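You operate a simulated robot arm through the tools that you are given. There is no shell and no other tool. Be economical: measure what you need, move in short steps, check, and stop when the job is done.

The job below is to be done with a simulated two-armed robot. You get a single attempt, and the scene is never put back.

Task
Carry the yellow tray with both arms and set it on the top of the grey stand.
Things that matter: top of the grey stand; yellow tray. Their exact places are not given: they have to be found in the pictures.

It is judged by the outcome, as a careful person would: the job done as asked, and still so three seconds after it is handed in. It fails if anything else is knocked over, pushed out of place, dropped, spilled or broken.

Robot
Two 7-joint arms with two-finger grippers on one trunk, on a base that drives. Base frame: it is fixed to the floor where the robot stands at the start and does not move with it; the origin is under the middle of the robot, x ahead of it, y to its left, z up. Lengths are in mm, angles in degrees, forces in N, time in s.
The left shoulder is at the start at [41, 162, 1130], the right one opposite. With the tool pointing down near the work surface each hand reaches from about 280 to 740 mm from the robot's upright axis, wherever it stands, measured 20 degrees to its own side. Places, roughly: top of the grey stand [1400, 0, 700]. Payload 2.45 kg a hand.
The tool frame of a hand sits at the grasp point between the pads (the TCP): z along the fingers, y along the line on which they close. The tips reach 26 mm beyond it. Largest opening 96 mm; the body of the gripper starts 69 mm behind the TCP.
Orientation is told as [roll, pitch, yaw] about the base's x, y, z axes, in that order, counted from this pose: with the fingers straight down and closing along the base's y, the tool's x points along the base's -x, its y along +y and its z along -z.

Tools
- The arms move only by the tool jog_arm. It takes "left_commands", "right_commands" or both (then of equal length, played together; a hand with none holds still); each is a list of rows, each an object of numbers (a shift or turn left out is 0, a gripper value left out holds the last): "x", "y", "z": the shift along the tool's x, y, z in units of 150 mm (1.0 is 150 mm); "rx", "ry", "rz": the turn, a rotation vector about the tool's x, y, z in units of 90 degrees (1.0 is 90 degrees); "claw": the closure, from 0 (fully open) to 1 (shut). In form: [{"x": .., "y": .., "z": .., "rx": .., "ry": .., "rz": .., "claw": ..}, ...]. A call has 1 to 10 rows; each row is the pose to reach, as a shift and turn from the pose commanded when the call began, along the tool's axes at that moment. A call with a number of a shift or a turn outside -1 to 1 is refused whole. A row lasts 0.2 s, in which the tool goes at most 50 mm and 8.6 degrees; a call with a longer step from one row to the next is refused whole, and so is a gripper value outside its range. A pose out of reach is approached as far as the arm can. The call stops where the force on the tool passes 40 N (or 10 N more than at its start, if that is more) or the arm is blocked; 0.2 s more then pass. Each finger halts on what it meets, pressing with about 37 N; the grip force reading is that of the motor and also rises with nothing between the fingers. The clock runs only during rows and for 0.2 s after the last one: add rows that repeat a pose to give the fingers time. It gives the time, the measured TCP pose, the force on the tool (base axes), the opening and the grip force at its end, in the units of the frame above (readings bear some noise), with the torque about the TCP (base axes, N m) and any sound that the robot's microphone picked up.
- Cameras (640 x 400 px; columns grow to the right, rows downward): "scene" is now at [107.1, 14.1, 1599.3]; the picture's right is [0.17, -0.99, -0.00], its down [-0.80, -0.14, -0.58] and it looks along [0.58, 0.10, -0.81] (base axes); focal length 279 px, centre (320, 200). "left" rides on the left gripper at [82, -3, -98] in its tool frame; the picture's right is [0.04, 1.00, 0.00], its down [-0.73, 0.03, -0.68] and it looks along [-0.68, 0.03, 0.73] (tool axes); focal length 256 px, centre (320, 200). "right" rides on the right gripper at [82, 3, -98] in its tool frame; the picture's right is [-0.04, 1.00, 0.00], its down [-0.73, -0.03, -0.68] and it looks along [-0.68, -0.03, 0.73] (tool axes); focal length 256 px, centre (320, 200).
- capture(camera): a new picture of that camera. The clock stands still meanwhile.
- move_column(by): slides the trunk up (or, below 0, down) by that many mm; the arms and the scene camera ride with it, the base frame stays. It gives what a move gives, with no picture.
- base_move(legs): drives the robot by 1 to 6 legs, each [ahead, left, turn to the left] in mm, mm and degrees, along the robot's own axes; the way and the turn of a leg run together, so that a leg with both is an arc; at most 1500 mm and 180 degrees a leg. The arms and the cameras ride along, it lands a little off, and it stops where it bumps. It gives what a move gives.
- turn_head(pan, tilt): turns the head with the scene camera to pan (to the left, within 120 degrees either way) and tilt (down, from -29 to 69), counted from straight ahead of the robot. It gives what a move gives.
- measure_at(camera, pixels): for up to 12 pixels [column, row] of the newest picture of that camera ("zoom" is the newest enlarged one), the place [x, y, z] in the base frame of the surface seen there, good to about 2 mm. The clock stands still meanwhile.
- enlarge(camera, box): a new picture of the part [left, top, right, bottom] of that camera's present view, enlarged. The clock stands still meanwhile.
- finish_job(): hands the job in; it is judged then, once.

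Keep the steps short. Do not move on a guess: measure, check each grasp and each placing, and mend mistakes. In all there are 80 turns and 58 pictures (those below and enlarged ones count). Leave the grippers open and the arms clear of the work at the hand-in unless told otherwise, and finish with a single line.

The tools are called after "Emit:" as name(argument=value, ...) on one line, values as JSON. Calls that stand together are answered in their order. jog_arm: Moves the arms, as the interface text tells. Its arguments: {"type":"object","properties":{"left_commands":{"type":"array","items":{"type":"object","properties":{"x":{"type":"number"},"y":{"type":"number"},"z":{"type":"number"},"rx":{"type":"number"},"ry":{"type":"number"},"rz":{"type":"number"},"claw":{"type":"number"}}}},"right_commands":{"type":"array","items":{"type":"object","properties":{"x":{"type":"number"},"y":{"type":"number"},"z":{"type":"number"},"rx":{"type":"number"},"ry":{"type":"number"},"rz":{"type":"number"},"claw":{"type":"number"}}}}},"required":[]} The other tools are called the same way: move_column (by) slides the trunk up or down; base_move (legs) drives the base; turn_head (pan, tilt) turns the head that bears the scene camera; capture (camera) takes a picture; measure_at (camera, pixels) gives the place of the surface under pixels of a picture; enlarge (camera, box) takes an enlarged picture of a part of a camera's view; finish_job () hands the job in.

At the start:

```text
time: 0.0
left_eef_pos: [527.3, 339.2, 1100.3]
left_tool_rot: [-0.1, 0.0, 0.2]
left_ft_force: [-0.5, 0.2, -0.4]
left_torque: [-0.02, -0.02, 0.01]
left_finger_gap: 96.1
left_finger_force: 0.0
right_eef_pos: [488.0, -185.7, 1077.6]
right_tool_rot: [0.0, 0.1, -0.1]
right_ft_force: [-0.2, 0.2, 0.1]
right_torque: [-0.03, 0.0, 0.01]
right_finger_gap: 96.0
right_finger_force: 0.1
trunk travel left (down, up): [-300.0, 267.0]
robot x, y, heading: [1.5, 0.6, -0.1]
head pan, tilt: [9.6, 54.0]
```

scene: 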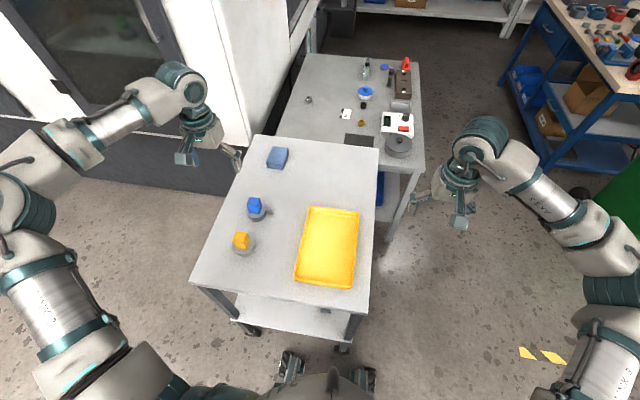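
right: 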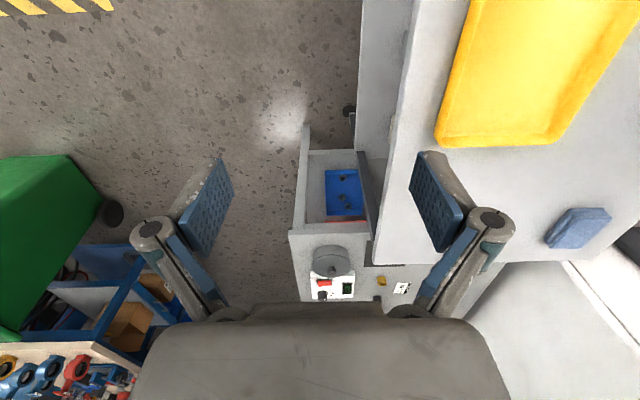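
left: 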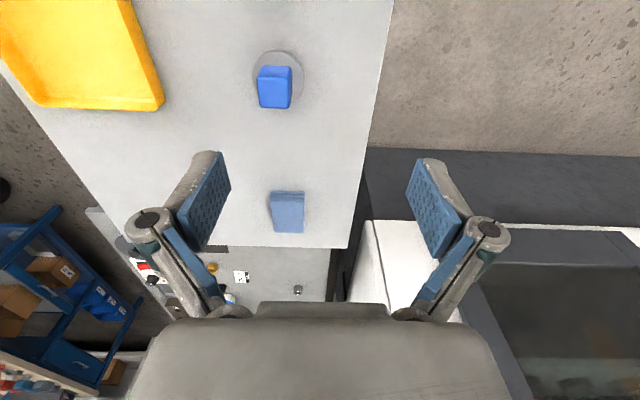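

I see the yellow tray on a near table around (328,247), with a second grey table behind it. I'll measure the tray corners, the table and the far surface.

Emit:
measure_at(camera="scene", pixels=[[310, 209], [358, 212], [352, 286], [297, 279], [330, 245], [285, 240], [255, 137], [378, 150], [368, 309], [196, 284], [345, 90], [360, 140]])

Emit:
enlarge(camera="scene", box=[180, 40, 440, 320])

Emit:
turn_head(pan=0, tilt=25)

Emit:
capture(camera="scene")

```text
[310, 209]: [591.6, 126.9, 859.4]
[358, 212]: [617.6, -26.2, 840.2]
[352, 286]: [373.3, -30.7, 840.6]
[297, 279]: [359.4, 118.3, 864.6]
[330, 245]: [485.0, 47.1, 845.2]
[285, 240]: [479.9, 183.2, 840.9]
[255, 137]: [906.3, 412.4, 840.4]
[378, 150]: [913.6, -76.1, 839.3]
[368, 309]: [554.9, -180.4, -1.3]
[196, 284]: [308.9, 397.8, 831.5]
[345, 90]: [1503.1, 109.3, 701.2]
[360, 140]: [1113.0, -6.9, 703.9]
```

```text
1.43 times, centred on (310, 180) of scene
```

zoom: 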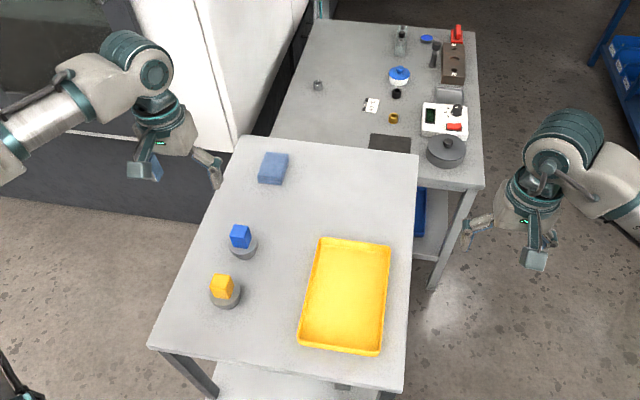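

```text
time: 0.9
left_eef_pos: [522.9, 338.8, 1102.3]
left_tool_rot: [0.0, -0.2, 0.1]
left_ft_force: [-0.5, -0.8, 0.2]
left_torque: [-0.02, -0.01, -0.02]
left_finger_gap: 95.9
left_finger_force: 0.1
right_eef_pos: [483.9, -185.9, 1079.4]
right_tool_rot: [0.0, -0.2, -0.2]
right_ft_force: [0.2, 0.2, 0.2]
right_torque: [0.02, 0.0, -0.01]
right_finger_gap: 95.9
right_finger_force: 0.0
trunk travel left (down, up): [-300.0, 267.0]
robot x, y, heading: [3.3, -0.4, 0.1]
head pan, tilt: [0.0, 25.0]
```

```text
53 pictures are left
```

scene: 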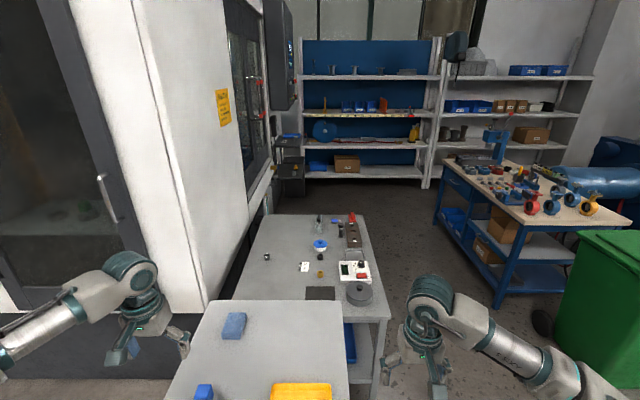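

The far grey table (z about 702) at x 1100+ is the stand, and it carries small things. I'll enlarge the tray and the stand for accurate outlines.

Emit:
enlarge(camera="scene", box=[210, 200, 410, 325])

```text
3.20 times, centred on (310, 262) of scene
```

zoom: 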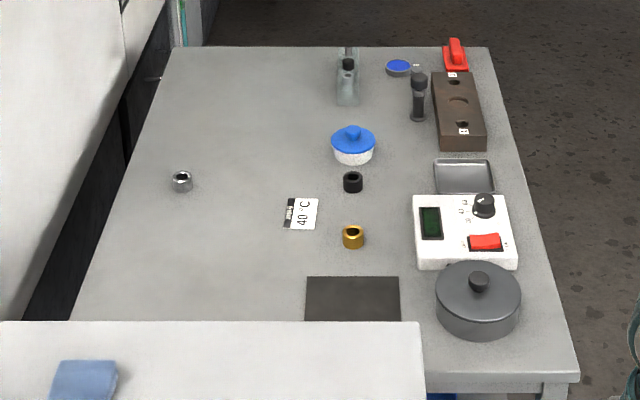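

Emit:
measure_at(camera="zoom", pixels=[[182, 190], [175, 49], [78, 316], [300, 213], [353, 245], [338, 155], [353, 190], [350, 100], [306, 318], [306, 278], [575, 378], [487, 50]])

Emit:
turn_head(pan=0, tilt=60)

Emit:
enlarge(camera="scene", box=[220, 120, 380, 220])

```text
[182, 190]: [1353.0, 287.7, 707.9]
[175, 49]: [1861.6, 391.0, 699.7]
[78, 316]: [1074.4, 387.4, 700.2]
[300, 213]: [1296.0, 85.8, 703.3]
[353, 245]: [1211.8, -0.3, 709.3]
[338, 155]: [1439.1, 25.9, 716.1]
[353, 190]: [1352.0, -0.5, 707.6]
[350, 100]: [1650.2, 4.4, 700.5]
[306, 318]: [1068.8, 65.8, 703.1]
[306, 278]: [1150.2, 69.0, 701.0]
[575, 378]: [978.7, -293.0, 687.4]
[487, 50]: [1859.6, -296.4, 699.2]
```

```text
time: 1.9
left_eef_pos: [523.9, 339.5, 1102.2]
left_tool_rot: [0.0, -0.2, 0.0]
left_ft_force: [0.3, 0.1, -0.7]
left_torque: [0.01, -0.04, 0.02]
left_finger_gap: 95.9
left_finger_force: 0.1
right_eef_pos: [484.6, -185.1, 1078.6]
right_tool_rot: [0.0, -0.1, -0.1]
right_ft_force: [-0.4, 0.4, 0.6]
right_torque: [-0.03, 0.01, 0.02]
right_finger_gap: 95.8
right_finger_force: 0.1
trunk travel left (down, up): [-300.0, 267.0]
robot x, y, heading: [1.7, -0.7, -0.0]
head pan, tilt: [0.0, 60.0]
```

```text
4.00 times, centred on (300, 170) of scene
```

zoom: 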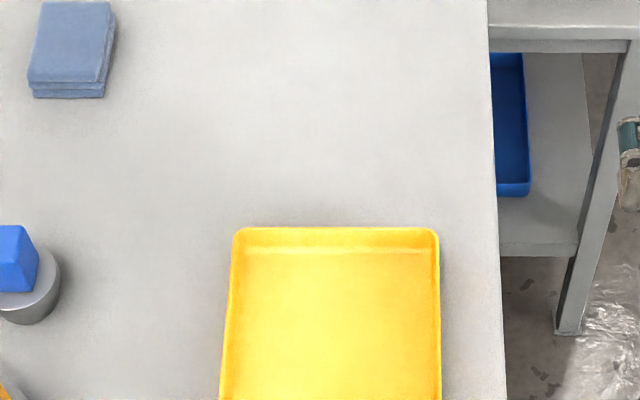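

Stand spans about x 980–1860, y −295–390, and its far-left part (x 1550–1850, y 80–380) looks free. I need the route: I'll look ahead and to the right and measure the floor and obstacles.

Emit:
measure_at(camera="zoom", pixels=[[240, 230], [436, 230], [440, 260], [440, 395], [222, 395], [232, 260], [330, 320], [58, 280], [20, 230], [225, 395], [330, 229], [430, 380]])

Emit:
turn_head(pan=-10, tilt=22)

Emit:
capture(camera="scene")

```text
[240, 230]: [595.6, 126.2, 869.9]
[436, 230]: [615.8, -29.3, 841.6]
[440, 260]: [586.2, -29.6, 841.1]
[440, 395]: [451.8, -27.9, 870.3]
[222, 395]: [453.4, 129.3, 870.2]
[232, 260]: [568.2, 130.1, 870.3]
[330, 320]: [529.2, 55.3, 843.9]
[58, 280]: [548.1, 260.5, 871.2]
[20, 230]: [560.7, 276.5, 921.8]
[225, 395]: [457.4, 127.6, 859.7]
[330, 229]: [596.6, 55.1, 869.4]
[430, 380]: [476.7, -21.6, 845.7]
```

```text
time: 3.0
left_eef_pos: [523.2, 340.5, 1102.6]
left_tool_rot: [0.0, -0.2, 0.1]
left_ft_force: [0.5, 0.1, 0.5]
left_torque: [-0.01, 0.0, -0.01]
left_finger_gap: 96.2
left_finger_force: 0.0
right_eef_pos: [483.7, -185.0, 1078.8]
right_tool_rot: [-0.1, -0.1, -0.1]
right_ft_force: [1.0, 0.4, -0.1]
right_torque: [-0.04, 0.01, 0.0]
right_finger_gap: 96.1
right_finger_force: 0.1
trunk travel left (down, up): [-300.0, 267.0]
robot x, y, heading: [0.1, 2.2, -0.0]
head pan, tilt: [-10.0, 22.0]
```

```text
50 pictures are left
```

scene: 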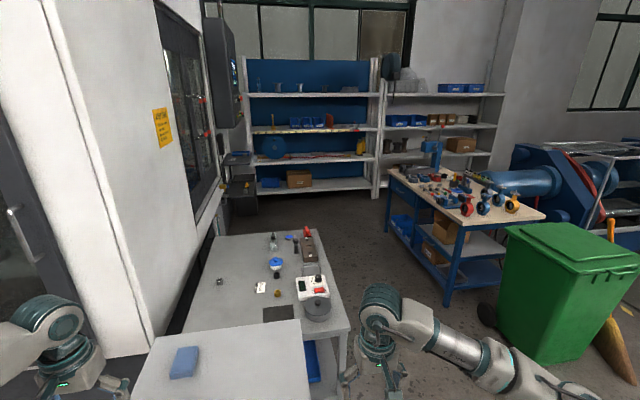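

Emit:
measure_at(camera="scene", pixels=[[462, 224], [386, 172], [447, 303], [386, 228], [507, 232], [492, 325], [540, 358], [320, 192], [245, 212], [240, 165], [213, 205], [330, 235]])

Emit:
turn_head(pan=-60, tilt=35)

Emit:
capture(camera="scene")

```text
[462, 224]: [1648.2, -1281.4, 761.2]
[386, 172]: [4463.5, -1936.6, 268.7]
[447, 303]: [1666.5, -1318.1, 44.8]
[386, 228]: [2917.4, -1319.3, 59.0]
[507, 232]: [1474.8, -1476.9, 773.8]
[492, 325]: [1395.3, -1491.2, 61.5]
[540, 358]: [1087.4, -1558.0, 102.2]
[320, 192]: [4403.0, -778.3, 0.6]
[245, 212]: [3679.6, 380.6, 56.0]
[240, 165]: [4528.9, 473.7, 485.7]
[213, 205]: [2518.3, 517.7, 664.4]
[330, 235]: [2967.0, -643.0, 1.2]
```

```text
time: 4.2
left_eef_pos: [523.2, 339.3, 1102.0]
left_tool_rot: [0.0, -0.2, 0.2]
left_ft_force: [0.5, -1.2, 0.1]
left_torque: [0.0, -0.03, -0.01]
left_finger_gap: 96.1
left_finger_force: 0.0
right_eef_pos: [484.5, -185.9, 1078.4]
right_tool_rot: [0.0, -0.1, -0.1]
right_ft_force: [0.2, 0.6, 0.3]
right_torque: [0.02, 0.0, -0.03]
right_finger_gap: 96.1
right_finger_force: 0.0
trunk travel left (down, up): [-300.0, 267.0]
robot x, y, heading: [1.9, -3.1, -0.1]
head pan, tilt: [-60.0, 35.0]
```

```text
49 pictures are left
```

scene: 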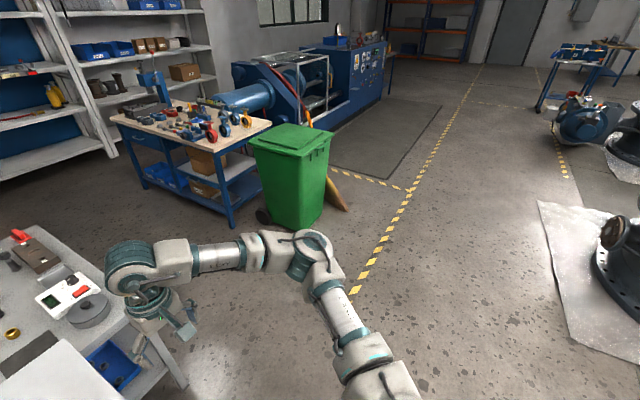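

The aisle between the stand (y −295) and bench (y −1280) is about 980 mm wide, and it is open beyond x 1860. Checking the right arm's sideways extent.

Emit:
measure_at(camera="scene", pixels=[[315, 250], [300, 270], [150, 265], [330, 240], [350, 330], [260, 250], [320, 170], [350, 290]])

Emit:
turn_head(pan=0, tilt=69)

Emit:
capture(camera="scene")

```text
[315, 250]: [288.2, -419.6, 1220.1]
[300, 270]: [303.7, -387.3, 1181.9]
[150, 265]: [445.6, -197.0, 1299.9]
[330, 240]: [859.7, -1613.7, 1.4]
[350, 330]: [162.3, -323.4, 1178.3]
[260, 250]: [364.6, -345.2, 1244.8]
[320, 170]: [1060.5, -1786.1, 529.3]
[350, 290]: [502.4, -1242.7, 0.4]
```

```text
time: 5.5
left_eef_pos: [523.2, 339.0, 1101.3]
left_tool_rot: [0.0, -0.2, 0.1]
left_ft_force: [-0.5, 0.3, -0.4]
left_torque: [0.02, 0.01, -0.03]
left_finger_gap: 96.1
left_finger_force: 0.1
right_eef_pos: [484.4, -185.4, 1078.8]
right_tool_rot: [0.0, -0.2, -0.2]
right_ft_force: [1.0, 0.3, 0.1]
right_torque: [0.03, -0.02, -0.01]
right_finger_gap: 95.9
right_finger_force: 0.0
trunk travel left (down, up): [-300.0, 267.0]
robot x, y, heading: [-2.8, 0.4, 0.2]
head pan, tilt: [0.0, 68.8]
```

```text
48 pictures are left
```

scene: 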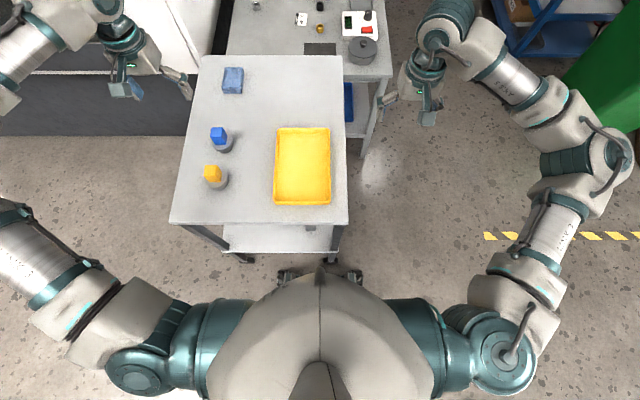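

The arms reach about ±440 mm sideways, so the aisle is wide enough. Now the tray rim in detail.

Emit:
enlarge(camera="scene", box=[200, 115, 350, 215])

```text
4.00 times, centred on (275, 165) of scene
```

zoom: 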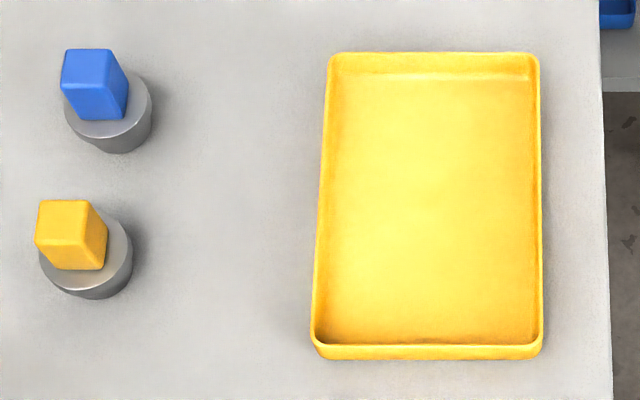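

Emit:
measure_at(camera="zoom", pixels=[[318, 200], [320, 200], [324, 200], [539, 200], [541, 200], [536, 200], [430, 345], [430, 54], [312, 335], [543, 345], [132, 255], [330, 55]])

```text
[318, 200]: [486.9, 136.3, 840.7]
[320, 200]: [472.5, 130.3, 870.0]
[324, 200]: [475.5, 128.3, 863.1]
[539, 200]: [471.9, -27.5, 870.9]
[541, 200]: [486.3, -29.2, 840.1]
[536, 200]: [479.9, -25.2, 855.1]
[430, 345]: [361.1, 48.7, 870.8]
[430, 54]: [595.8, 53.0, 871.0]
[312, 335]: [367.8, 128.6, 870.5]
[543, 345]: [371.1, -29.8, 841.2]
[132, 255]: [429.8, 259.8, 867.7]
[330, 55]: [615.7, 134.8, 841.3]
```

Tray rim: top z 870, side walls at y 130 and −29, x 361–596, centre about (478, 50). I'll bring both hands part way above the side walls, staying high.

Emit:
jog_arm(left_commands=[{"x": 0.06, "y": -0.187, "z": 0.136}, {"x": 0.12, "y": -0.373, "z": 0.272}, {"x": 0.18, "y": -0.56, "z": 0.408}, {"x": 0.24, "y": -0.747, "z": 0.544}, {"x": 0.3, "y": -0.933, "z": 0.68}, {"x": 0.3, "y": -0.933, "z": 0.68}], right_commands=[{"x": 0.01, "y": 0.16, "z": 0.106}, {"x": 0.02, "y": 0.32, "z": 0.212}, {"x": 0.03, "y": 0.48, "z": 0.318}, {"x": 0.04, "y": 0.64, "z": 0.424}, {"x": 0.04, "y": 0.8, "z": 0.53}, {"x": 0.04, "y": 0.8, "z": 0.53}])

```text
time: 6.9
left_eef_pos: [478.0, 198.3, 1001.4]
left_tool_rot: [-0.1, -0.2, 0.0]
left_ft_force: [0.8, -0.2, 0.3]
left_torque: [0.04, -0.04, 0.02]
left_finger_gap: 96.1
left_finger_force: 0.1
right_eef_pos: [477.8, -65.2, 1000.0]
right_tool_rot: [0.1, -0.2, -0.1]
right_ft_force: [0.2, -0.5, 0.3]
right_torque: [0.03, -0.02, -0.02]
right_finger_gap: 96.0
right_finger_force: 0.1
trunk travel left (down, up): [-300.0, 267.0]
robot x, y, heading: [-4.4, -2.8, -0.3]
head pan, tilt: [0.0, 68.8]
```

Both went as planned. Next: over the walls (y 128.5 and −27), down to z 920.

Emit:
jog_arm(left_commands=[{"y": -0.155, "z": 0.0}, {"y": -0.31, "z": 0.0}, {"y": -0.465, "z": 0.14}, {"y": -0.465, "z": 0.34}, {"y": -0.465, "z": 0.54}, {"y": -0.465, "z": 0.54}], right_commands=[{"y": 0.085, "z": 0.0}, {"y": 0.17, "z": 0.0}, {"y": 0.255, "z": 0.14}, {"y": 0.255, "z": 0.34}, {"y": 0.255, "z": 0.533}, {"y": 0.255, "z": 0.533}])

Emit:
capture(camera="left")

Emit:
capture(camera="right")

Emit:
enlarge(camera="scene", box=[200, 115, 350, 215])

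```text
time: 8.3
left_eef_pos: [478.1, 132.7, 920.7]
left_tool_rot: [-0.1, -0.3, 0.1]
left_ft_force: [0.0, -0.4, 0.8]
left_torque: [0.0, 0.03, 0.04]
left_finger_gap: 96.0
left_finger_force: 0.1
left hand out of reach, approached as far as the arm can: row 5, 6
right_eef_pos: [478.9, -27.5, 920.5]
right_tool_rot: [0.0, -0.2, -0.1]
right_ft_force: [0.0, -0.2, 0.2]
right_torque: [-0.01, -0.03, 0.0]
right_finger_gap: 96.2
right_finger_force: 0.1
trunk travel left (down, up): [-300.0, 267.0]
robot x, y, heading: [-1.6, -1.9, -0.0]
head pan, tilt: [0.0, 68.8]
```

```text
46 pictures are left
```

left: 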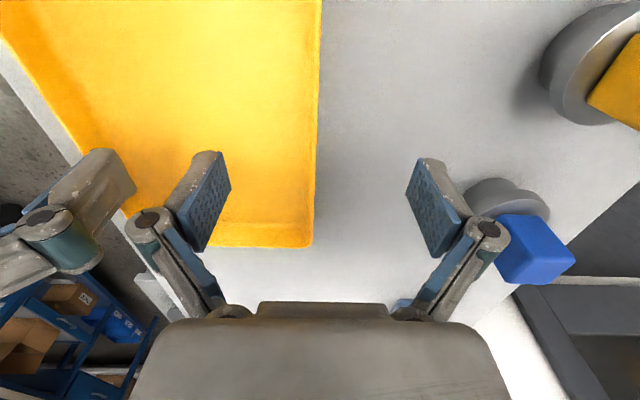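

```text
45 pictures are left
```

right: 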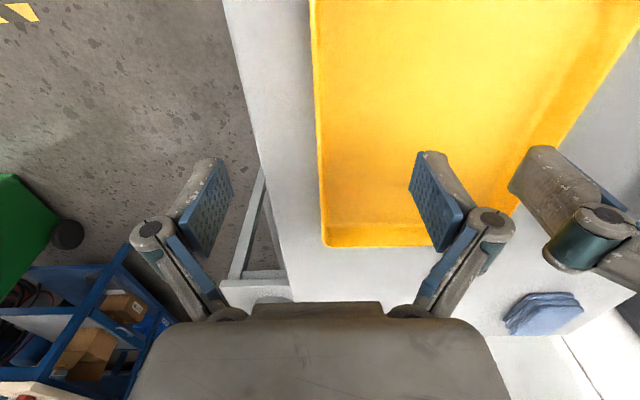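

```text
4.00 times, centred on (275, 165) of scene
```

zoom: 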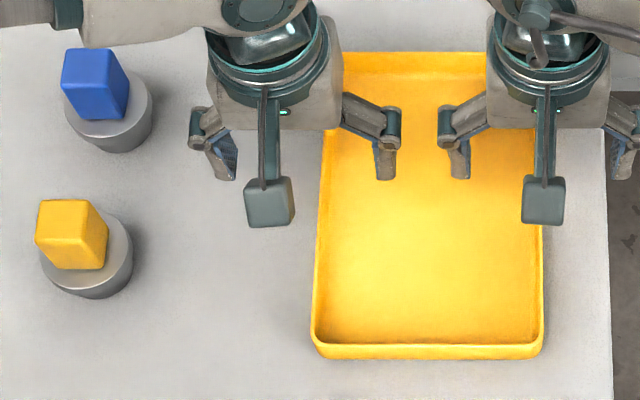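

The left arm reports its reach limit at z 920 (y 132.7 rather than 128.5). I'll raise both hands 60 mm relative to the trunk, centre the left one, and then do the descent with the trunk.

Emit:
jog_arm(left_commands=[{"z": -0.2}, {"z": -0.4}, {"z": -0.4, "y": 0.0}, {"z": -0.4, "y": 0.0}], right_commands=[{"z": -0.2}, {"z": -0.4}, {"z": -0.4}, {"z": -0.4}])

```text
time: 9.3
left_eef_pos: [475.9, 132.2, 980.5]
left_tool_rot: [0.1, -0.2, 0.2]
left_ft_force: [-0.2, 0.5, 1.0]
left_torque: [0.01, -0.04, 0.02]
left_finger_gap: 96.1
left_finger_force: 0.0
right_eef_pos: [480.4, -26.1, 981.0]
right_tool_rot: [-0.1, -0.2, -0.1]
right_ft_force: [0.3, -0.1, -0.7]
right_torque: [0.0, -0.03, 0.0]
right_finger_gap: 95.8
right_finger_force: 0.1
trunk travel left (down, up): [-300.0, 267.0]
robot x, y, heading: [-3.6, 0.2, -0.1]
head pan, tilt: [0.0, 68.8]
```

Centre the left hand (−3.7 mm in y), then lower the trunk 60 mm to z ≈ 920.

Emit:
jog_arm(left_commands=[{"y": -0.025}, {"y": -0.025}])

Emit:
move_column(by=-60)

```text
time: 9.9
left_eef_pos: [477.0, 128.2, 980.1]
left_tool_rot: [0.0, -0.2, 0.1]
left_ft_force: [-0.4, -0.6, 0.2]
left_torque: [0.02, -0.01, -0.01]
left_finger_gap: 95.8
left_finger_force: 0.0
right_eef_pos: [479.1, -25.8, 979.1]
right_tool_rot: [0.0, -0.3, 0.0]
right_ft_force: [-0.2, -0.6, -0.2]
right_torque: [0.0, 0.01, 0.0]
right_finger_gap: 96.3
right_finger_force: 0.1
trunk travel left (down, up): [-300.0, 267.0]
robot x, y, heading: [0.9, -1.5, 0.2]
head pan, tilt: [0.0, 68.8]
```

```text
time: 10.9
left_eef_pos: [476.6, 129.2, 922.5]
left_tool_rot: [0.1, -0.3, 0.2]
left_ft_force: [0.0, 0.2, 0.6]
left_torque: [0.02, -0.01, 0.0]
left_finger_gap: 95.9
left_finger_force: 0.1
right_eef_pos: [478.5, -26.6, 920.6]
right_tool_rot: [0.0, -0.2, -0.1]
right_ft_force: [0.6, -0.7, -0.2]
right_torque: [-0.02, -0.02, -0.01]
right_finger_gap: 96.1
right_finger_force: 0.1
trunk travel left (down, up): [-240.0, 327.0]
robot x, y, heading: [-0.9, -0.8, -0.1]
head pan, tilt: [0.0, 68.8]
```

Well centred now. Lower the trunk another 45 mm so the tips straddle the rims just above the tray floor (TCP z ≈ 876, tips 850).

Emit:
move_column(by=-45)

Emit:
capture(camera="left")

Emit:
capture(camera="right")

```text
time: 11.7
left_eef_pos: [475.7, 129.2, 876.2]
left_tool_rot: [-0.1, -0.3, 0.1]
left_ft_force: [0.4, -0.2, 0.6]
left_torque: [0.04, -0.01, -0.03]
left_finger_gap: 95.9
left_finger_force: 0.1
right_eef_pos: [476.6, -27.3, 877.1]
right_tool_rot: [0.0, -0.3, -0.1]
right_ft_force: [0.2, -0.3, 0.0]
right_torque: [-0.02, 0.0, 0.02]
right_finger_gap: 96.4
right_finger_force: 0.1
trunk travel left (down, up): [-195.0, 372.0]
robot x, y, heading: [0.4, 2.8, 0.1]
head pan, tilt: [0.0, 68.8]
```

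```text
43 pictures are left
```

left: 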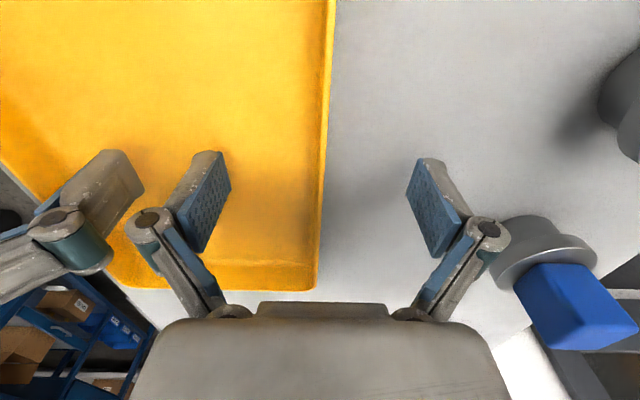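

```text
42 pictures are left
```

right: 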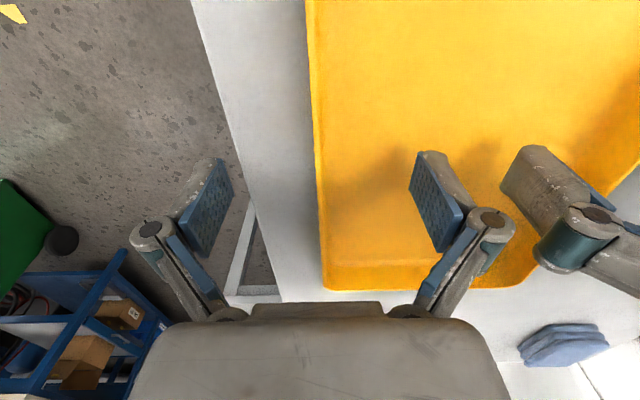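

Both walls sit between the fingers. Closing both grippers together.

Emit:
jog_arm(left_commands=[{"claw": 0.4}, {"claw": 0.8}, {"claw": 1}, {"claw": 1}, {"claw": 1}], right_commands=[{"claw": 0.4}, {"claw": 0.8}, {"claw": 1}, {"claw": 1}, {"claw": 1}])

Emit:
capture(camera="left")

Emit:
capture(camera="right")

```text
time: 12.9
left_eef_pos: [477.6, 130.1, 875.4]
left_tool_rot: [0.1, -0.3, 0.1]
left_ft_force: [-0.1, 9.4, 2.0]
left_torque: [0.21, -0.12, -0.11]
left_finger_gap: 6.2
left_finger_force: 31.5
right_eef_pos: [479.0, -27.8, 873.6]
right_tool_rot: [-0.1, -0.2, -0.1]
right_ft_force: [0.3, -8.7, 1.4]
right_torque: [-0.16, 0.03, 0.06]
right_finger_gap: 6.1
right_finger_force: 31.5
trunk travel left (down, up): [-195.0, 372.0]
robot x, y, heading: [-1.1, -0.8, -0.0]
head pan, tilt: [0.0, 68.8]
```

```text
41 pictures are left
```

left: 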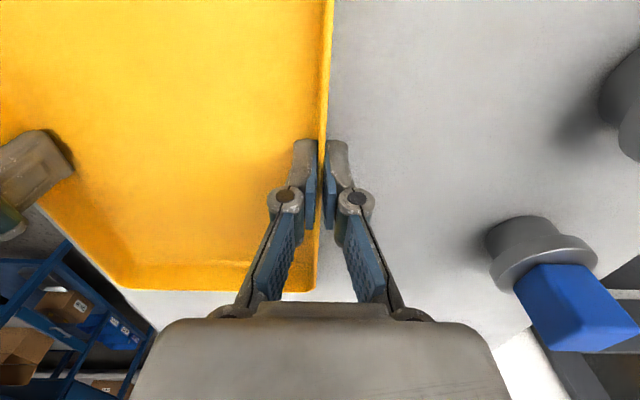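

```text
40 pictures are left
```

right: 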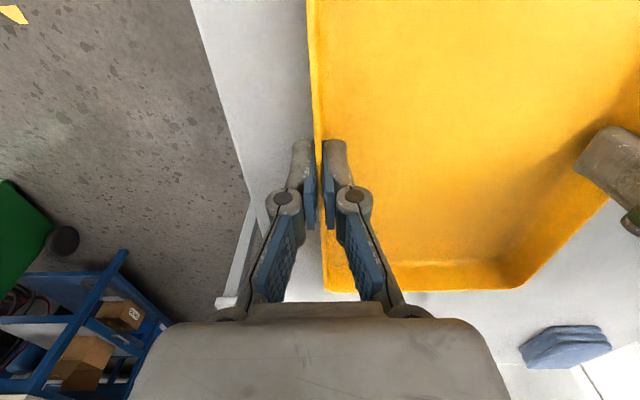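

Both gripped on the 6 mm walls at full motor force. A small test lift of 30 mm with the trunk, then check.

Emit:
move_column(by=30)

Emit:
capture(camera="scene")

```text
time: 13.7
left_eef_pos: [478.0, 129.1, 903.2]
left_tool_rot: [0.0, 0.0, 0.0]
left_ft_force: [-0.7, 12.4, -1.3]
left_torque: [0.27, 0.07, -0.13]
left_finger_gap: 6.0
left_finger_force: 31.5
right_eef_pos: [479.6, -27.6, 901.3]
right_tool_rot: [-0.2, 0.0, 0.0]
right_ft_force: [0.6, -12.8, -1.9]
right_torque: [-0.32, 0.03, 0.06]
right_finger_gap: 6.3
right_finger_force: 31.8
trunk travel left (down, up): [-225.0, 342.0]
robot x, y, heading: [-2.8, -3.8, -0.1]
head pan, tilt: [0.0, 68.8]
```

```text
39 pictures are left
```

scene: 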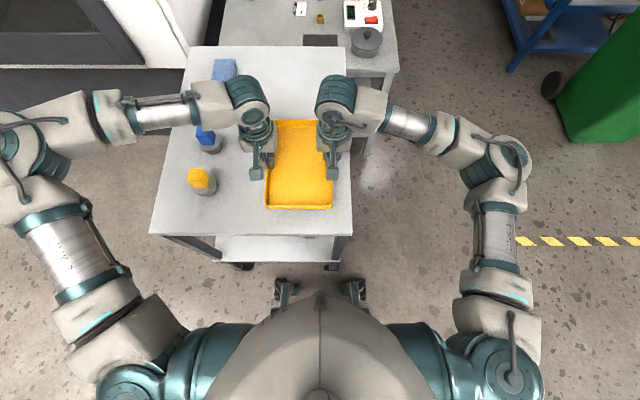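

Tray is up level and held (about 3 N load). The hands press each other inward with ~12 N; I'll ease that by 1 mm each, then raise 130 mm.

Emit:
jog_arm(left_commands=[{"y": 0.006}, {"y": 0.006}], right_commands=[{"y": -0.006}, {"y": -0.006}])

Emit:
move_column(by=130)

Emit:
capture(camera="scene")

```text
time: 14.3
left_eef_pos: [476.4, 129.4, 905.6]
left_tool_rot: [-0.2, -0.1, 0.0]
left_ft_force: [-1.2, 3.8, 0.0]
left_torque: [0.11, 0.03, -0.11]
left_finger_gap: 5.9
left_finger_force: 31.8
right_eef_pos: [479.2, -27.4, 903.6]
right_tool_rot: [0.1, -0.1, 0.0]
right_ft_force: [2.0, -2.9, -0.8]
right_torque: [-0.04, 0.0, -0.06]
right_finger_gap: 5.9
right_finger_force: 32.0
trunk travel left (down, up): [-225.0, 342.0]
robot x, y, heading: [1.7, -0.3, -0.2]
head pan, tilt: [0.0, 68.8]
```

```text
time: 15.9
left_eef_pos: [477.0, 130.0, 1035.1]
left_tool_rot: [-0.1, -0.1, 0.0]
left_ft_force: [-2.3, -5.8, -1.1]
left_torque: [-0.16, 0.05, -0.13]
left_finger_gap: 5.9
left_finger_force: 31.8
right_eef_pos: [478.9, -27.4, 1034.8]
right_tool_rot: [0.1, -0.1, -0.1]
right_ft_force: [1.2, 6.5, -1.9]
right_torque: [0.13, -0.05, -0.04]
right_finger_gap: 6.5
right_finger_force: 31.9
trunk travel left (down, up): [-355.0, 212.0]
robot x, y, heading: [0.0, 1.3, -0.3]
head pan, tilt: [0.0, 68.8]
```

```text
38 pictures are left
```

scene: 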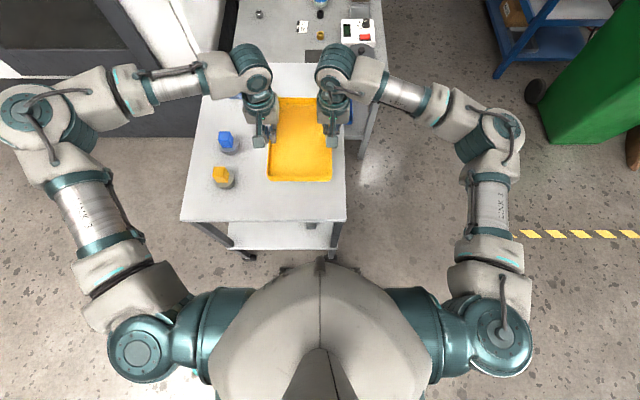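

Emit:
measure_at(camera="scene", pixels=[[5, 110], [20, 120], [515, 140], [505, 160], [300, 140], [285, 275], [351, 275]])

Emit:
turn_head(pan=-110, tilt=40)

Emit:
capture(camera="scene")

```text
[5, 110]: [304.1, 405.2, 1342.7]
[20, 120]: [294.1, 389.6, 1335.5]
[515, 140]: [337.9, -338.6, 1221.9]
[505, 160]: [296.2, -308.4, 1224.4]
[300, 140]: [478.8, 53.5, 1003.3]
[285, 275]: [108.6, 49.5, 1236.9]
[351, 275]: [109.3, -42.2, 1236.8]
```

```text
time: 17.8
left_eef_pos: [477.0, 129.2, 1034.8]
left_tool_rot: [-0.2, -0.2, 0.0]
left_ft_force: [-1.2, -12.6, -0.5]
left_torque: [-0.29, -0.01, -0.08]
left_finger_gap: 6.1
left_finger_force: 31.9
right_eef_pos: [478.9, -28.6, 1035.2]
right_tool_rot: [0.1, -0.1, -0.1]
right_ft_force: [0.6, 12.7, -1.1]
right_torque: [0.33, 0.02, -0.03]
right_finger_gap: 5.8
right_finger_force: 31.7
trunk travel left (down, up): [-355.0, 212.0]
robot x, y, heading: [-0.9, 0.5, 0.1]
head pan, tilt: [-110.0, 40.0]
```

```text
37 pictures are left
```

scene: 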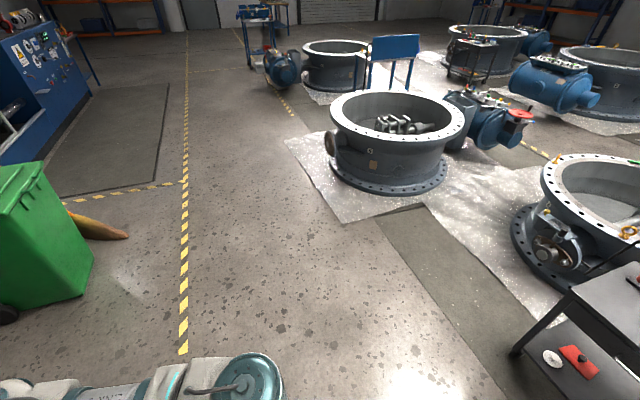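

Emit:
measure_at(camera="scene", pixels=[[515, 352], [575, 290], [560, 395], [430, 205]])

Emit:
jog_arm(left_commands=[{"y": -0.004}, {"y": -0.004}], right_commands=[{"y": 0.004}, {"y": 0.004}])

```text
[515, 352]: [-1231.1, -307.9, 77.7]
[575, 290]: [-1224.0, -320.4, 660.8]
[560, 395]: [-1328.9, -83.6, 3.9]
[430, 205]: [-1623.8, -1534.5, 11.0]
```

```text
time: 18.4
left_eef_pos: [477.1, 129.2, 1035.9]
left_tool_rot: [0.0, -0.2, 0.2]
left_ft_force: [-1.1, -8.0, 0.1]
left_torque: [-0.17, -0.03, -0.11]
left_finger_gap: 6.1
left_finger_force: 31.6
right_eef_pos: [478.1, -28.3, 1034.4]
right_tool_rot: [0.1, -0.2, 0.0]
right_ft_force: [0.9, 8.2, -0.6]
right_torque: [0.15, 0.05, 0.0]
right_finger_gap: 6.2
right_finger_force: 31.7
trunk travel left (down, up): [-355.0, 212.0]
robot x, y, heading: [0.8, 1.4, 0.3]
head pan, tilt: [-110.0, 40.0]
```

Behind is clear to x −1200. Back off 300 mm and then strafe right 790 mm into the aisle line.

Emit:
base_move(legs=[[-300, 0, 0], [0, -790, 0]])

Emit:
turn_head(pan=0, tilt=40)

Emit:
capture(camera="scene")

```text
time: 24.3
left_eef_pos: [175.1, -668.4, 1034.7]
left_tool_rot: [-0.1, -0.2, -0.1]
left_ft_force: [-1.6, 8.3, -0.7]
left_torque: [0.19, -0.06, -0.12]
left_finger_gap: 6.1
left_finger_force: 31.5
right_eef_pos: [175.9, -824.7, 1034.1]
right_tool_rot: [0.0, -0.2, -0.3]
right_ft_force: [0.4, -7.6, -1.6]
right_torque: [-0.2, 0.01, 0.05]
right_finger_gap: 6.1
right_finger_force: 31.9
trunk travel left (down, up): [-355.0, 212.0]
robot x, y, heading: [-304.0, -796.2, -0.5]
head pan, tilt: [-110.0, 40.0]
```

```text
time: 26.2
left_eef_pos: [171.8, -670.3, 1036.2]
left_tool_rot: [0.0, -0.4, 0.1]
left_ft_force: [-0.2, 1.3, -0.1]
left_torque: [0.07, -0.04, -0.15]
left_finger_gap: 6.2
left_finger_force: 32.0
right_eef_pos: [172.2, -826.2, 1037.2]
right_tool_rot: [0.1, -0.3, -0.3]
right_ft_force: [1.0, -2.2, -0.5]
right_torque: [-0.02, -0.01, 0.06]
right_finger_gap: 6.1
right_finger_force: 31.8
trunk travel left (down, up): [-355.0, 212.0]
robot x, y, heading: [-299.0, -798.8, -0.2]
head pan, tilt: [0.0, 40.0]
```

```text
36 pictures are left
```

scene: 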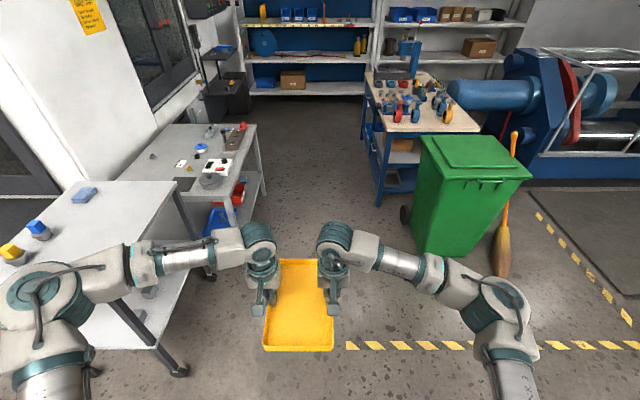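

Path ahead is clear; tray firmly held. Drive ahead to x ≈ 2450.

Emit:
base_move(legs=[[1400, 0, 0], [1350, 0, 0]])

Emit:
turn_head(pan=90, tilt=40)

Emit:
capture(camera="scene")

```text
time: 39.5
left_eef_pos: [2910.0, -630.0, 1037.2]
left_tool_rot: [0.0, -0.4, 1.1]
left_ft_force: [-0.6, 3.2, -0.4]
left_torque: [0.1, 0.01, -0.12]
left_finger_gap: 5.7
left_finger_force: 31.9
right_eef_pos: [2915.4, -787.7, 1035.1]
right_tool_rot: [0.1, -0.4, 1.1]
right_ft_force: [1.3, -2.9, -1.6]
right_torque: [-0.06, 0.02, 0.01]
right_finger_gap: 6.1
right_finger_force: 32.2
trunk travel left (down, up): [-355.0, 212.0]
robot x, y, heading: [2436.8, -765.1, 1.4]
head pan, tilt: [0.0, 40.0]
```

```text
time: 41.1
left_eef_pos: [2907.2, -629.5, 1039.5]
left_tool_rot: [0.1, -0.6, 1.2]
left_ft_force: [-0.2, 1.0, -0.9]
left_torque: [0.0, -0.03, -0.11]
left_finger_gap: 6.0
left_finger_force: 32.1
right_eef_pos: [2911.7, -787.4, 1037.5]
right_tool_rot: [0.1, -0.5, 1.0]
right_ft_force: [0.1, -1.5, -0.6]
right_torque: [0.01, 0.06, 0.05]
right_finger_gap: 5.9
right_finger_force: 31.8
trunk travel left (down, up): [-355.0, 212.0]
robot x, y, heading: [2436.4, -765.0, 1.0]
head pan, tilt: [90.0, 40.0]
```

```text
35 pictures are left
```

scene: 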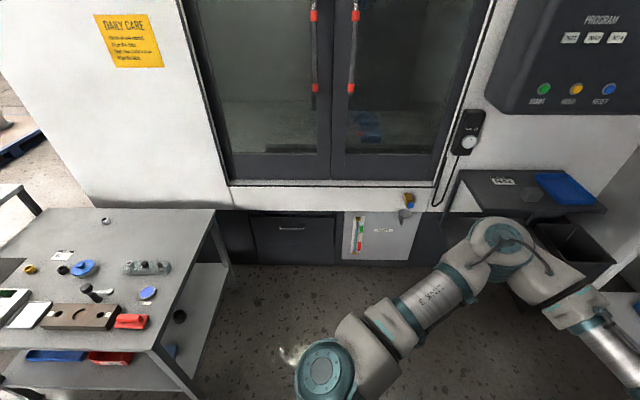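

Emit:
measure_at(camera="scene", pixels=[[150, 180], [290, 183], [520, 105], [470, 190], [600, 210], [214, 212], [198, 390], [105, 222], [165, 268], [148, 293], [130, 328], [350, 60]])

```text
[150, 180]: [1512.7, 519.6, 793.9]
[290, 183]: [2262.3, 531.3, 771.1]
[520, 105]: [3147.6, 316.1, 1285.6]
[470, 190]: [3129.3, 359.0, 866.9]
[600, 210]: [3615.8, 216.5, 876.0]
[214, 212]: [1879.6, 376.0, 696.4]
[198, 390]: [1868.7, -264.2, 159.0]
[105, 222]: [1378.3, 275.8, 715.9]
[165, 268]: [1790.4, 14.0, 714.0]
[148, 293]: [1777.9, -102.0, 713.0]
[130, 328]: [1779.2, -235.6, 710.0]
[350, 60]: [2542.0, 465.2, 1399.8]
```

The machine front (y ≈ 465) is too near for a straight 180° approach with the right elbow. I'll come in diagonally (heading 140°) from the stand's far corner, aiming for the tray centre at about (1710, 205). For base clearance I'll first extend both hands 150 mm forward here in free space.

Emit:
jog_arm(left_commands=[{"x": -0.12}, {"x": -0.27}, {"x": -0.42}, {"x": -0.57}, {"x": -0.72}, {"x": -0.87}, {"x": -0.97}, {"x": -1.0}, {"x": -1.0}], right_commands=[{"x": -0.12}, {"x": -0.27}, {"x": -0.42}, {"x": -0.57}, {"x": -0.72}, {"x": -0.87}, {"x": -0.97}, {"x": -1.0}, {"x": -1.0}])

Emit:
turn_head(pan=0, tilt=60)

Emit:
capture(camera="scene")

```text
time: 41.8
left_eef_pos: [2936.0, -620.6, 1044.9]
left_tool_rot: [-0.9, -1.3, 1.0]
left_ft_force: [7.4, -0.4, -2.5]
left_torque: [0.21, -0.01, 0.79]
left_finger_gap: 5.9
left_finger_force: 32.1
left hand out of reach, approached as far as the arm can: row 1, 2, 3
right_eef_pos: [2944.6, -778.1, 1041.9]
right_tool_rot: [0.9, -0.7, 1.9]
right_ft_force: [-7.4, 1.2, 0.2]
right_torque: [-0.01, 0.02, 0.39]
right_finger_gap: 6.3
right_finger_force: 31.8
trunk travel left (down, up): [-355.0, 212.0]
robot x, y, heading: [2439.1, -766.1, 1.0]
head pan, tilt: [90.0, 40.0]
stopped in row 3 (left hand): the force on the tool passed its limit at 47 N (the readings are from after the stop); the commanded pose is now the measured one
```

```text
time: 43.4
left_eef_pos: [2936.1, -620.7, 1044.8]
left_tool_rot: [-0.9, -1.2, 0.9]
left_ft_force: [10.0, -2.2, -2.9]
left_torque: [0.21, -0.54, 0.78]
left_finger_gap: 6.2
left_finger_force: 32.0
right_eef_pos: [2945.6, -778.0, 1041.9]
right_tool_rot: [0.9, -0.7, 1.7]
right_ft_force: [-10.4, 2.0, 0.0]
right_torque: [-0.03, 0.53, 0.76]
right_finger_gap: 6.0
right_finger_force: 32.4
trunk travel left (down, up): [-355.0, 212.0]
robot x, y, heading: [2438.2, -769.9, 1.2]
head pan, tilt: [0.0, 60.0]
```

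```text
34 pictures are left
```

scene: 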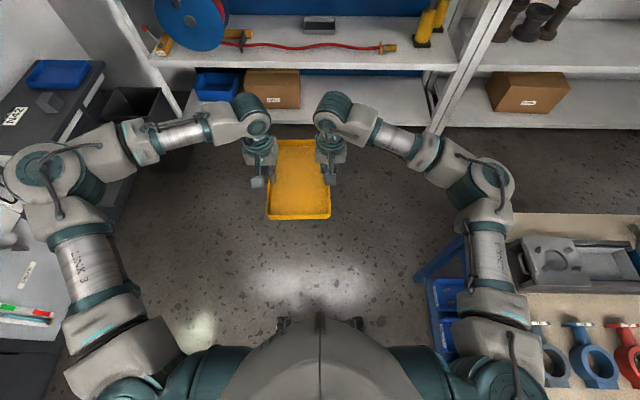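

The left arm hit a reach limit after ~27 mm and the tray twisted slightly (right hand 9 mm ahead). First undo that: bring both back to the aligned pose.

Emit:
jog_arm(left_commands=[{"x": 0.04, "z": 0.005, "rx": -0.005, "ry": 0.004}, {"x": 0.1, "z": 0.01, "rx": -0.01, "ry": 0.008}, {"x": 0.15, "z": 0.02, "rx": -0.01, "ry": 0.008}, {"x": 0.15, "z": 0.02, "rx": -0.01, "ry": 0.008}], right_commands=[{"x": 0.08, "rx": 0.005, "rz": 0.004}, {"x": 0.15, "rx": 0.01, "rz": 0.008}, {"x": 0.2, "rx": 0.01, "rz": 0.008}, {"x": 0.2, "rx": 0.01, "rz": 0.008}])

```text
time: 44.4
left_eef_pos: [2911.7, -622.7, 1041.0]
left_tool_rot: [0.1, -0.3, 0.8]
left_ft_force: [-3.7, -14.3, 0.7]
left_torque: [-0.35, 0.61, -0.23]
left_finger_gap: 5.8
left_finger_force: 31.7
right_eef_pos: [2915.5, -778.6, 1041.6]
right_tool_rot: [0.2, -0.7, 1.0]
right_ft_force: [3.1, 14.1, -2.0]
right_torque: [0.23, -0.61, -0.42]
right_finger_gap: 5.9
right_finger_force: 31.5
trunk travel left (down, up): [-355.0, 212.0]
robot x, y, heading: [2438.6, -767.2, 1.4]
head pan, tilt: [0.0, 60.0]
```

Aligned again. Now test shifting the tray 100 mm to the robot's left, which should free the left arm.

Emit:
jog_arm(left_commands=[{"y": 0.08}, {"y": 0.2}, {"y": 0.32}, {"y": 0.44}, {"y": 0.56}, {"y": 0.66}, {"y": 0.66}], right_commands=[{"y": 0.085}, {"y": 0.208}, {"y": 0.328}, {"y": 0.448}, {"y": 0.568}, {"y": 0.668}, {"y": 0.668}])

```text
time: 46.0
left_eef_pos: [2910.8, -522.1, 1042.3]
left_tool_rot: [0.2, -0.4, 0.8]
left_ft_force: [-3.9, -7.5, -0.4]
left_torque: [-0.21, -0.17, -0.29]
left_finger_gap: 6.4
left_finger_force: 31.2
right_eef_pos: [2915.7, -677.9, 1042.2]
right_tool_rot: [0.0, -0.7, 0.9]
right_ft_force: [3.7, 7.9, -1.1]
right_torque: [0.17, 0.21, -0.4]
right_finger_gap: 6.1
right_finger_force: 32.1
trunk travel left (down, up): [-355.0, 212.0]
robot x, y, heading: [2441.0, -770.5, 1.2]
head pan, tilt: [0.0, 60.0]
```

No trouble. Now try forward again in small steps, 60 mm.

Emit:
jog_arm(left_commands=[{"x": -0.06}, {"x": -0.13}, {"x": -0.2}, {"x": -0.27}, {"x": -0.34}, {"x": -0.4}, {"x": -0.4}], right_commands=[{"x": -0.06}, {"x": -0.13}, {"x": -0.2}, {"x": -0.27}, {"x": -0.34}, {"x": -0.4}, {"x": -0.4}])

```text
time: 47.6
left_eef_pos: [2970.5, -522.2, 1040.8]
left_tool_rot: [0.1, -0.4, 0.9]
left_ft_force: [-4.9, -2.3, -0.1]
left_torque: [-0.16, -0.15, -0.3]
left_finger_gap: 6.1
left_finger_force: 32.0
right_eef_pos: [2974.2, -677.8, 1041.6]
right_tool_rot: [0.1, -0.7, 1.0]
right_ft_force: [5.4, 2.9, -1.6]
right_torque: [-0.03, 0.16, -0.44]
right_finger_gap: 6.0
right_finger_force: 32.3
trunk travel left (down, up): [-355.0, 212.0]
robot x, y, heading: [2435.3, -767.9, 0.9]
head pan, tilt: [0.0, 60.0]
```

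Works. Another 60 mm forward.

Emit:
jog_arm(left_commands=[{"x": -0.06}, {"x": -0.13}, {"x": -0.2}, {"x": -0.27}, {"x": -0.34}, {"x": -0.4}, {"x": -0.4}], right_commands=[{"x": -0.06}, {"x": -0.13}, {"x": -0.2}, {"x": -0.27}, {"x": -0.34}, {"x": -0.4}, {"x": -0.4}])

Emit:
capture(camera="scene")

```text
time: 49.2
left_eef_pos: [3025.7, -517.5, 1045.0]
left_tool_rot: [-0.1, -0.7, 0.9]
left_ft_force: [10.8, -11.1, 0.0]
left_torque: [-0.17, -0.83, 0.78]
left_finger_gap: 5.9
left_finger_force: 31.8
left hand out of reach, approached as far as the arm can: row 6, 7
right_eef_pos: [3034.8, -674.9, 1042.8]
right_tool_rot: [0.1, -0.5, 1.3]
right_ft_force: [-10.1, 10.0, -1.3]
right_torque: [0.17, 0.8, 0.71]
right_finger_gap: 5.8
right_finger_force: 32.0
trunk travel left (down, up): [-355.0, 212.0]
robot x, y, heading: [2438.7, -765.6, 1.3]
head pan, tilt: [0.0, 60.0]
```

```text
33 pictures are left
```

scene: 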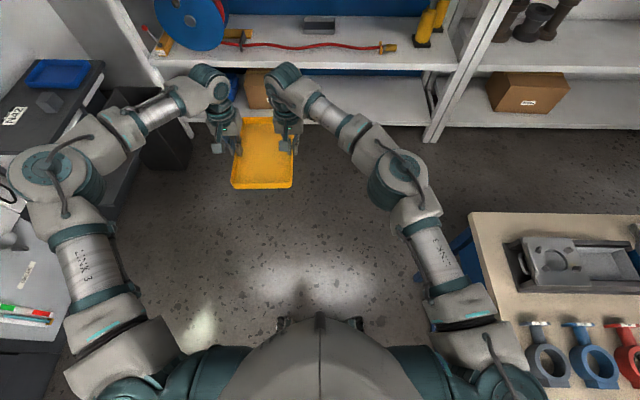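

Limit reached at the end; back off 20 mm and realign. The right elbow is now tucked in, which helps near the machine.

Emit:
jog_arm(left_commands=[{"x": 0.05, "z": 0.005}, {"x": 0.1, "z": 0.015}, {"x": 0.1, "z": 0.015}], right_commands=[{"x": 0.07}, {"x": 0.14}, {"x": 0.14}])

Emit:
capture(camera="scene")

Emit:
measure_at(camera="scene", pixels=[[420, 195], [438, 215], [465, 300], [20, 190], [235, 185], [290, 185], [265, 150]])

```text
time: 50.0
left_eef_pos: [3009.5, -519.1, 1040.5]
left_tool_rot: [-0.1, -0.2, 0.9]
left_ft_force: [0.0, -26.1, 1.5]
left_torque: [-0.72, 0.09, 0.1]
left_finger_gap: 6.1
left_finger_force: 31.8
right_eef_pos: [3013.8, -676.3, 1043.2]
right_tool_rot: [0.2, -0.9, 1.0]
right_ft_force: [-0.2, 26.6, -3.1]
right_torque: [0.31, -0.06, -0.14]
right_finger_gap: 5.9
right_finger_force: 31.6
trunk travel left (down, up): [-355.0, 212.0]
robot x, y, heading: [2439.3, -770.4, 1.1]
head pan, tilt: [0.0, 60.0]
```

```text
32 pictures are left
```

scene: 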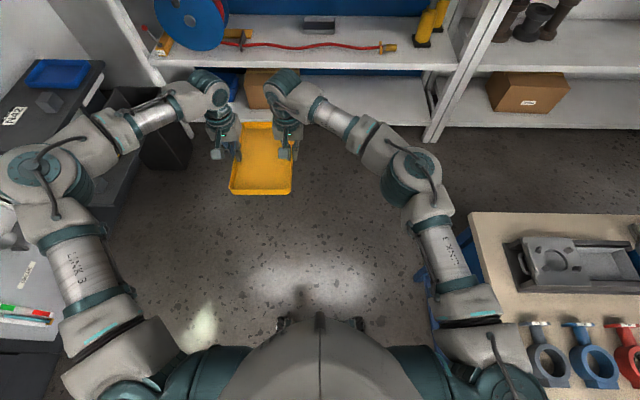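

```text
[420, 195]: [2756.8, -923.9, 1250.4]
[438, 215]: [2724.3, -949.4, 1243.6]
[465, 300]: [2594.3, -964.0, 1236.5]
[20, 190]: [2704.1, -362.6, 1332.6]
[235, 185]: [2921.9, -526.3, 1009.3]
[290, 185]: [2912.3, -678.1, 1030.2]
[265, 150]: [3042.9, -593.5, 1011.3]
```

Pull between hands is 26 N; ease inward 1.3 mm each. Then turn left 149° in place (radius is clear of everything at this height).

Emit:
jog_arm(left_commands=[{"y": -0.009}, {"y": -0.009}], right_commands=[{"y": 0.009}, {"y": 0.009}])

Emit:
base_move(legs=[[0, 0, 75], [0, 0, 74]])

Emit:
turn_head(pan=-5, tilt=40)

Emit:
capture(camera="scene")

```text
time: 50.6
left_eef_pos: [3010.2, -518.2, 1040.8]
left_tool_rot: [0.0, -0.5, 0.9]
left_ft_force: [-0.6, -20.6, 1.4]
left_torque: [-0.6, 0.74, 0.0]
left_finger_gap: 6.1
left_finger_force: 31.6
right_eef_pos: [3013.4, -675.5, 1042.2]
right_tool_rot: [0.0, -0.9, 1.0]
right_ft_force: [-0.3, 21.4, -3.6]
right_torque: [0.35, -0.69, -0.12]
right_finger_gap: 6.2
right_finger_force: 32.1
trunk travel left (down, up): [-355.0, 212.0]
robot x, y, heading: [2440.2, -769.6, 1.3]
head pan, tilt: [0.0, 60.0]
```

```text
time: 57.4
left_eef_pos: [1822.2, -683.2, 1040.1]
left_tool_rot: [0.0, -0.4, 149.7]
left_ft_force: [10.9, 13.9, 0.7]
left_torque: [0.36, -0.24, -0.09]
left_finger_gap: 5.9
left_finger_force: 31.7
right_eef_pos: [1900.5, -548.0, 1043.6]
right_tool_rot: [0.0, -0.7, 149.8]
right_ft_force: [-9.8, -13.4, -2.3]
right_torque: [-0.14, 0.11, -0.23]
right_finger_gap: 6.1
right_finger_force: 31.5
trunk travel left (down, up): [-355.0, 212.0]
robot x, y, heading: [2440.9, -766.2, 149.8]
head pan, tilt: [0.0, 60.0]
```

```text
time: 58.3
left_eef_pos: [1826.8, -684.8, 1044.7]
left_tool_rot: [0.1, -0.7, 149.8]
left_ft_force: [-0.1, -1.7, 1.4]
left_torque: [0.11, 0.0, 0.04]
left_finger_gap: 5.7
left_finger_force: 31.6
right_eef_pos: [1902.5, -548.5, 1045.1]
right_tool_rot: [0.1, -1.0, 149.9]
right_ft_force: [-0.2, 0.6, -3.4]
right_torque: [0.11, -0.07, -0.06]
right_finger_gap: 6.0
right_finger_force: 31.9
trunk travel left (down, up): [-355.0, 212.0]
robot x, y, heading: [2442.1, -766.6, 149.9]
head pan, tilt: [-5.0, 40.0]
```

```text
31 pictures are left
```

scene: 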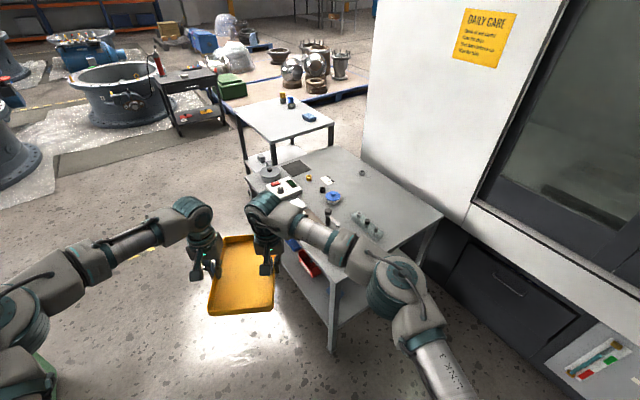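

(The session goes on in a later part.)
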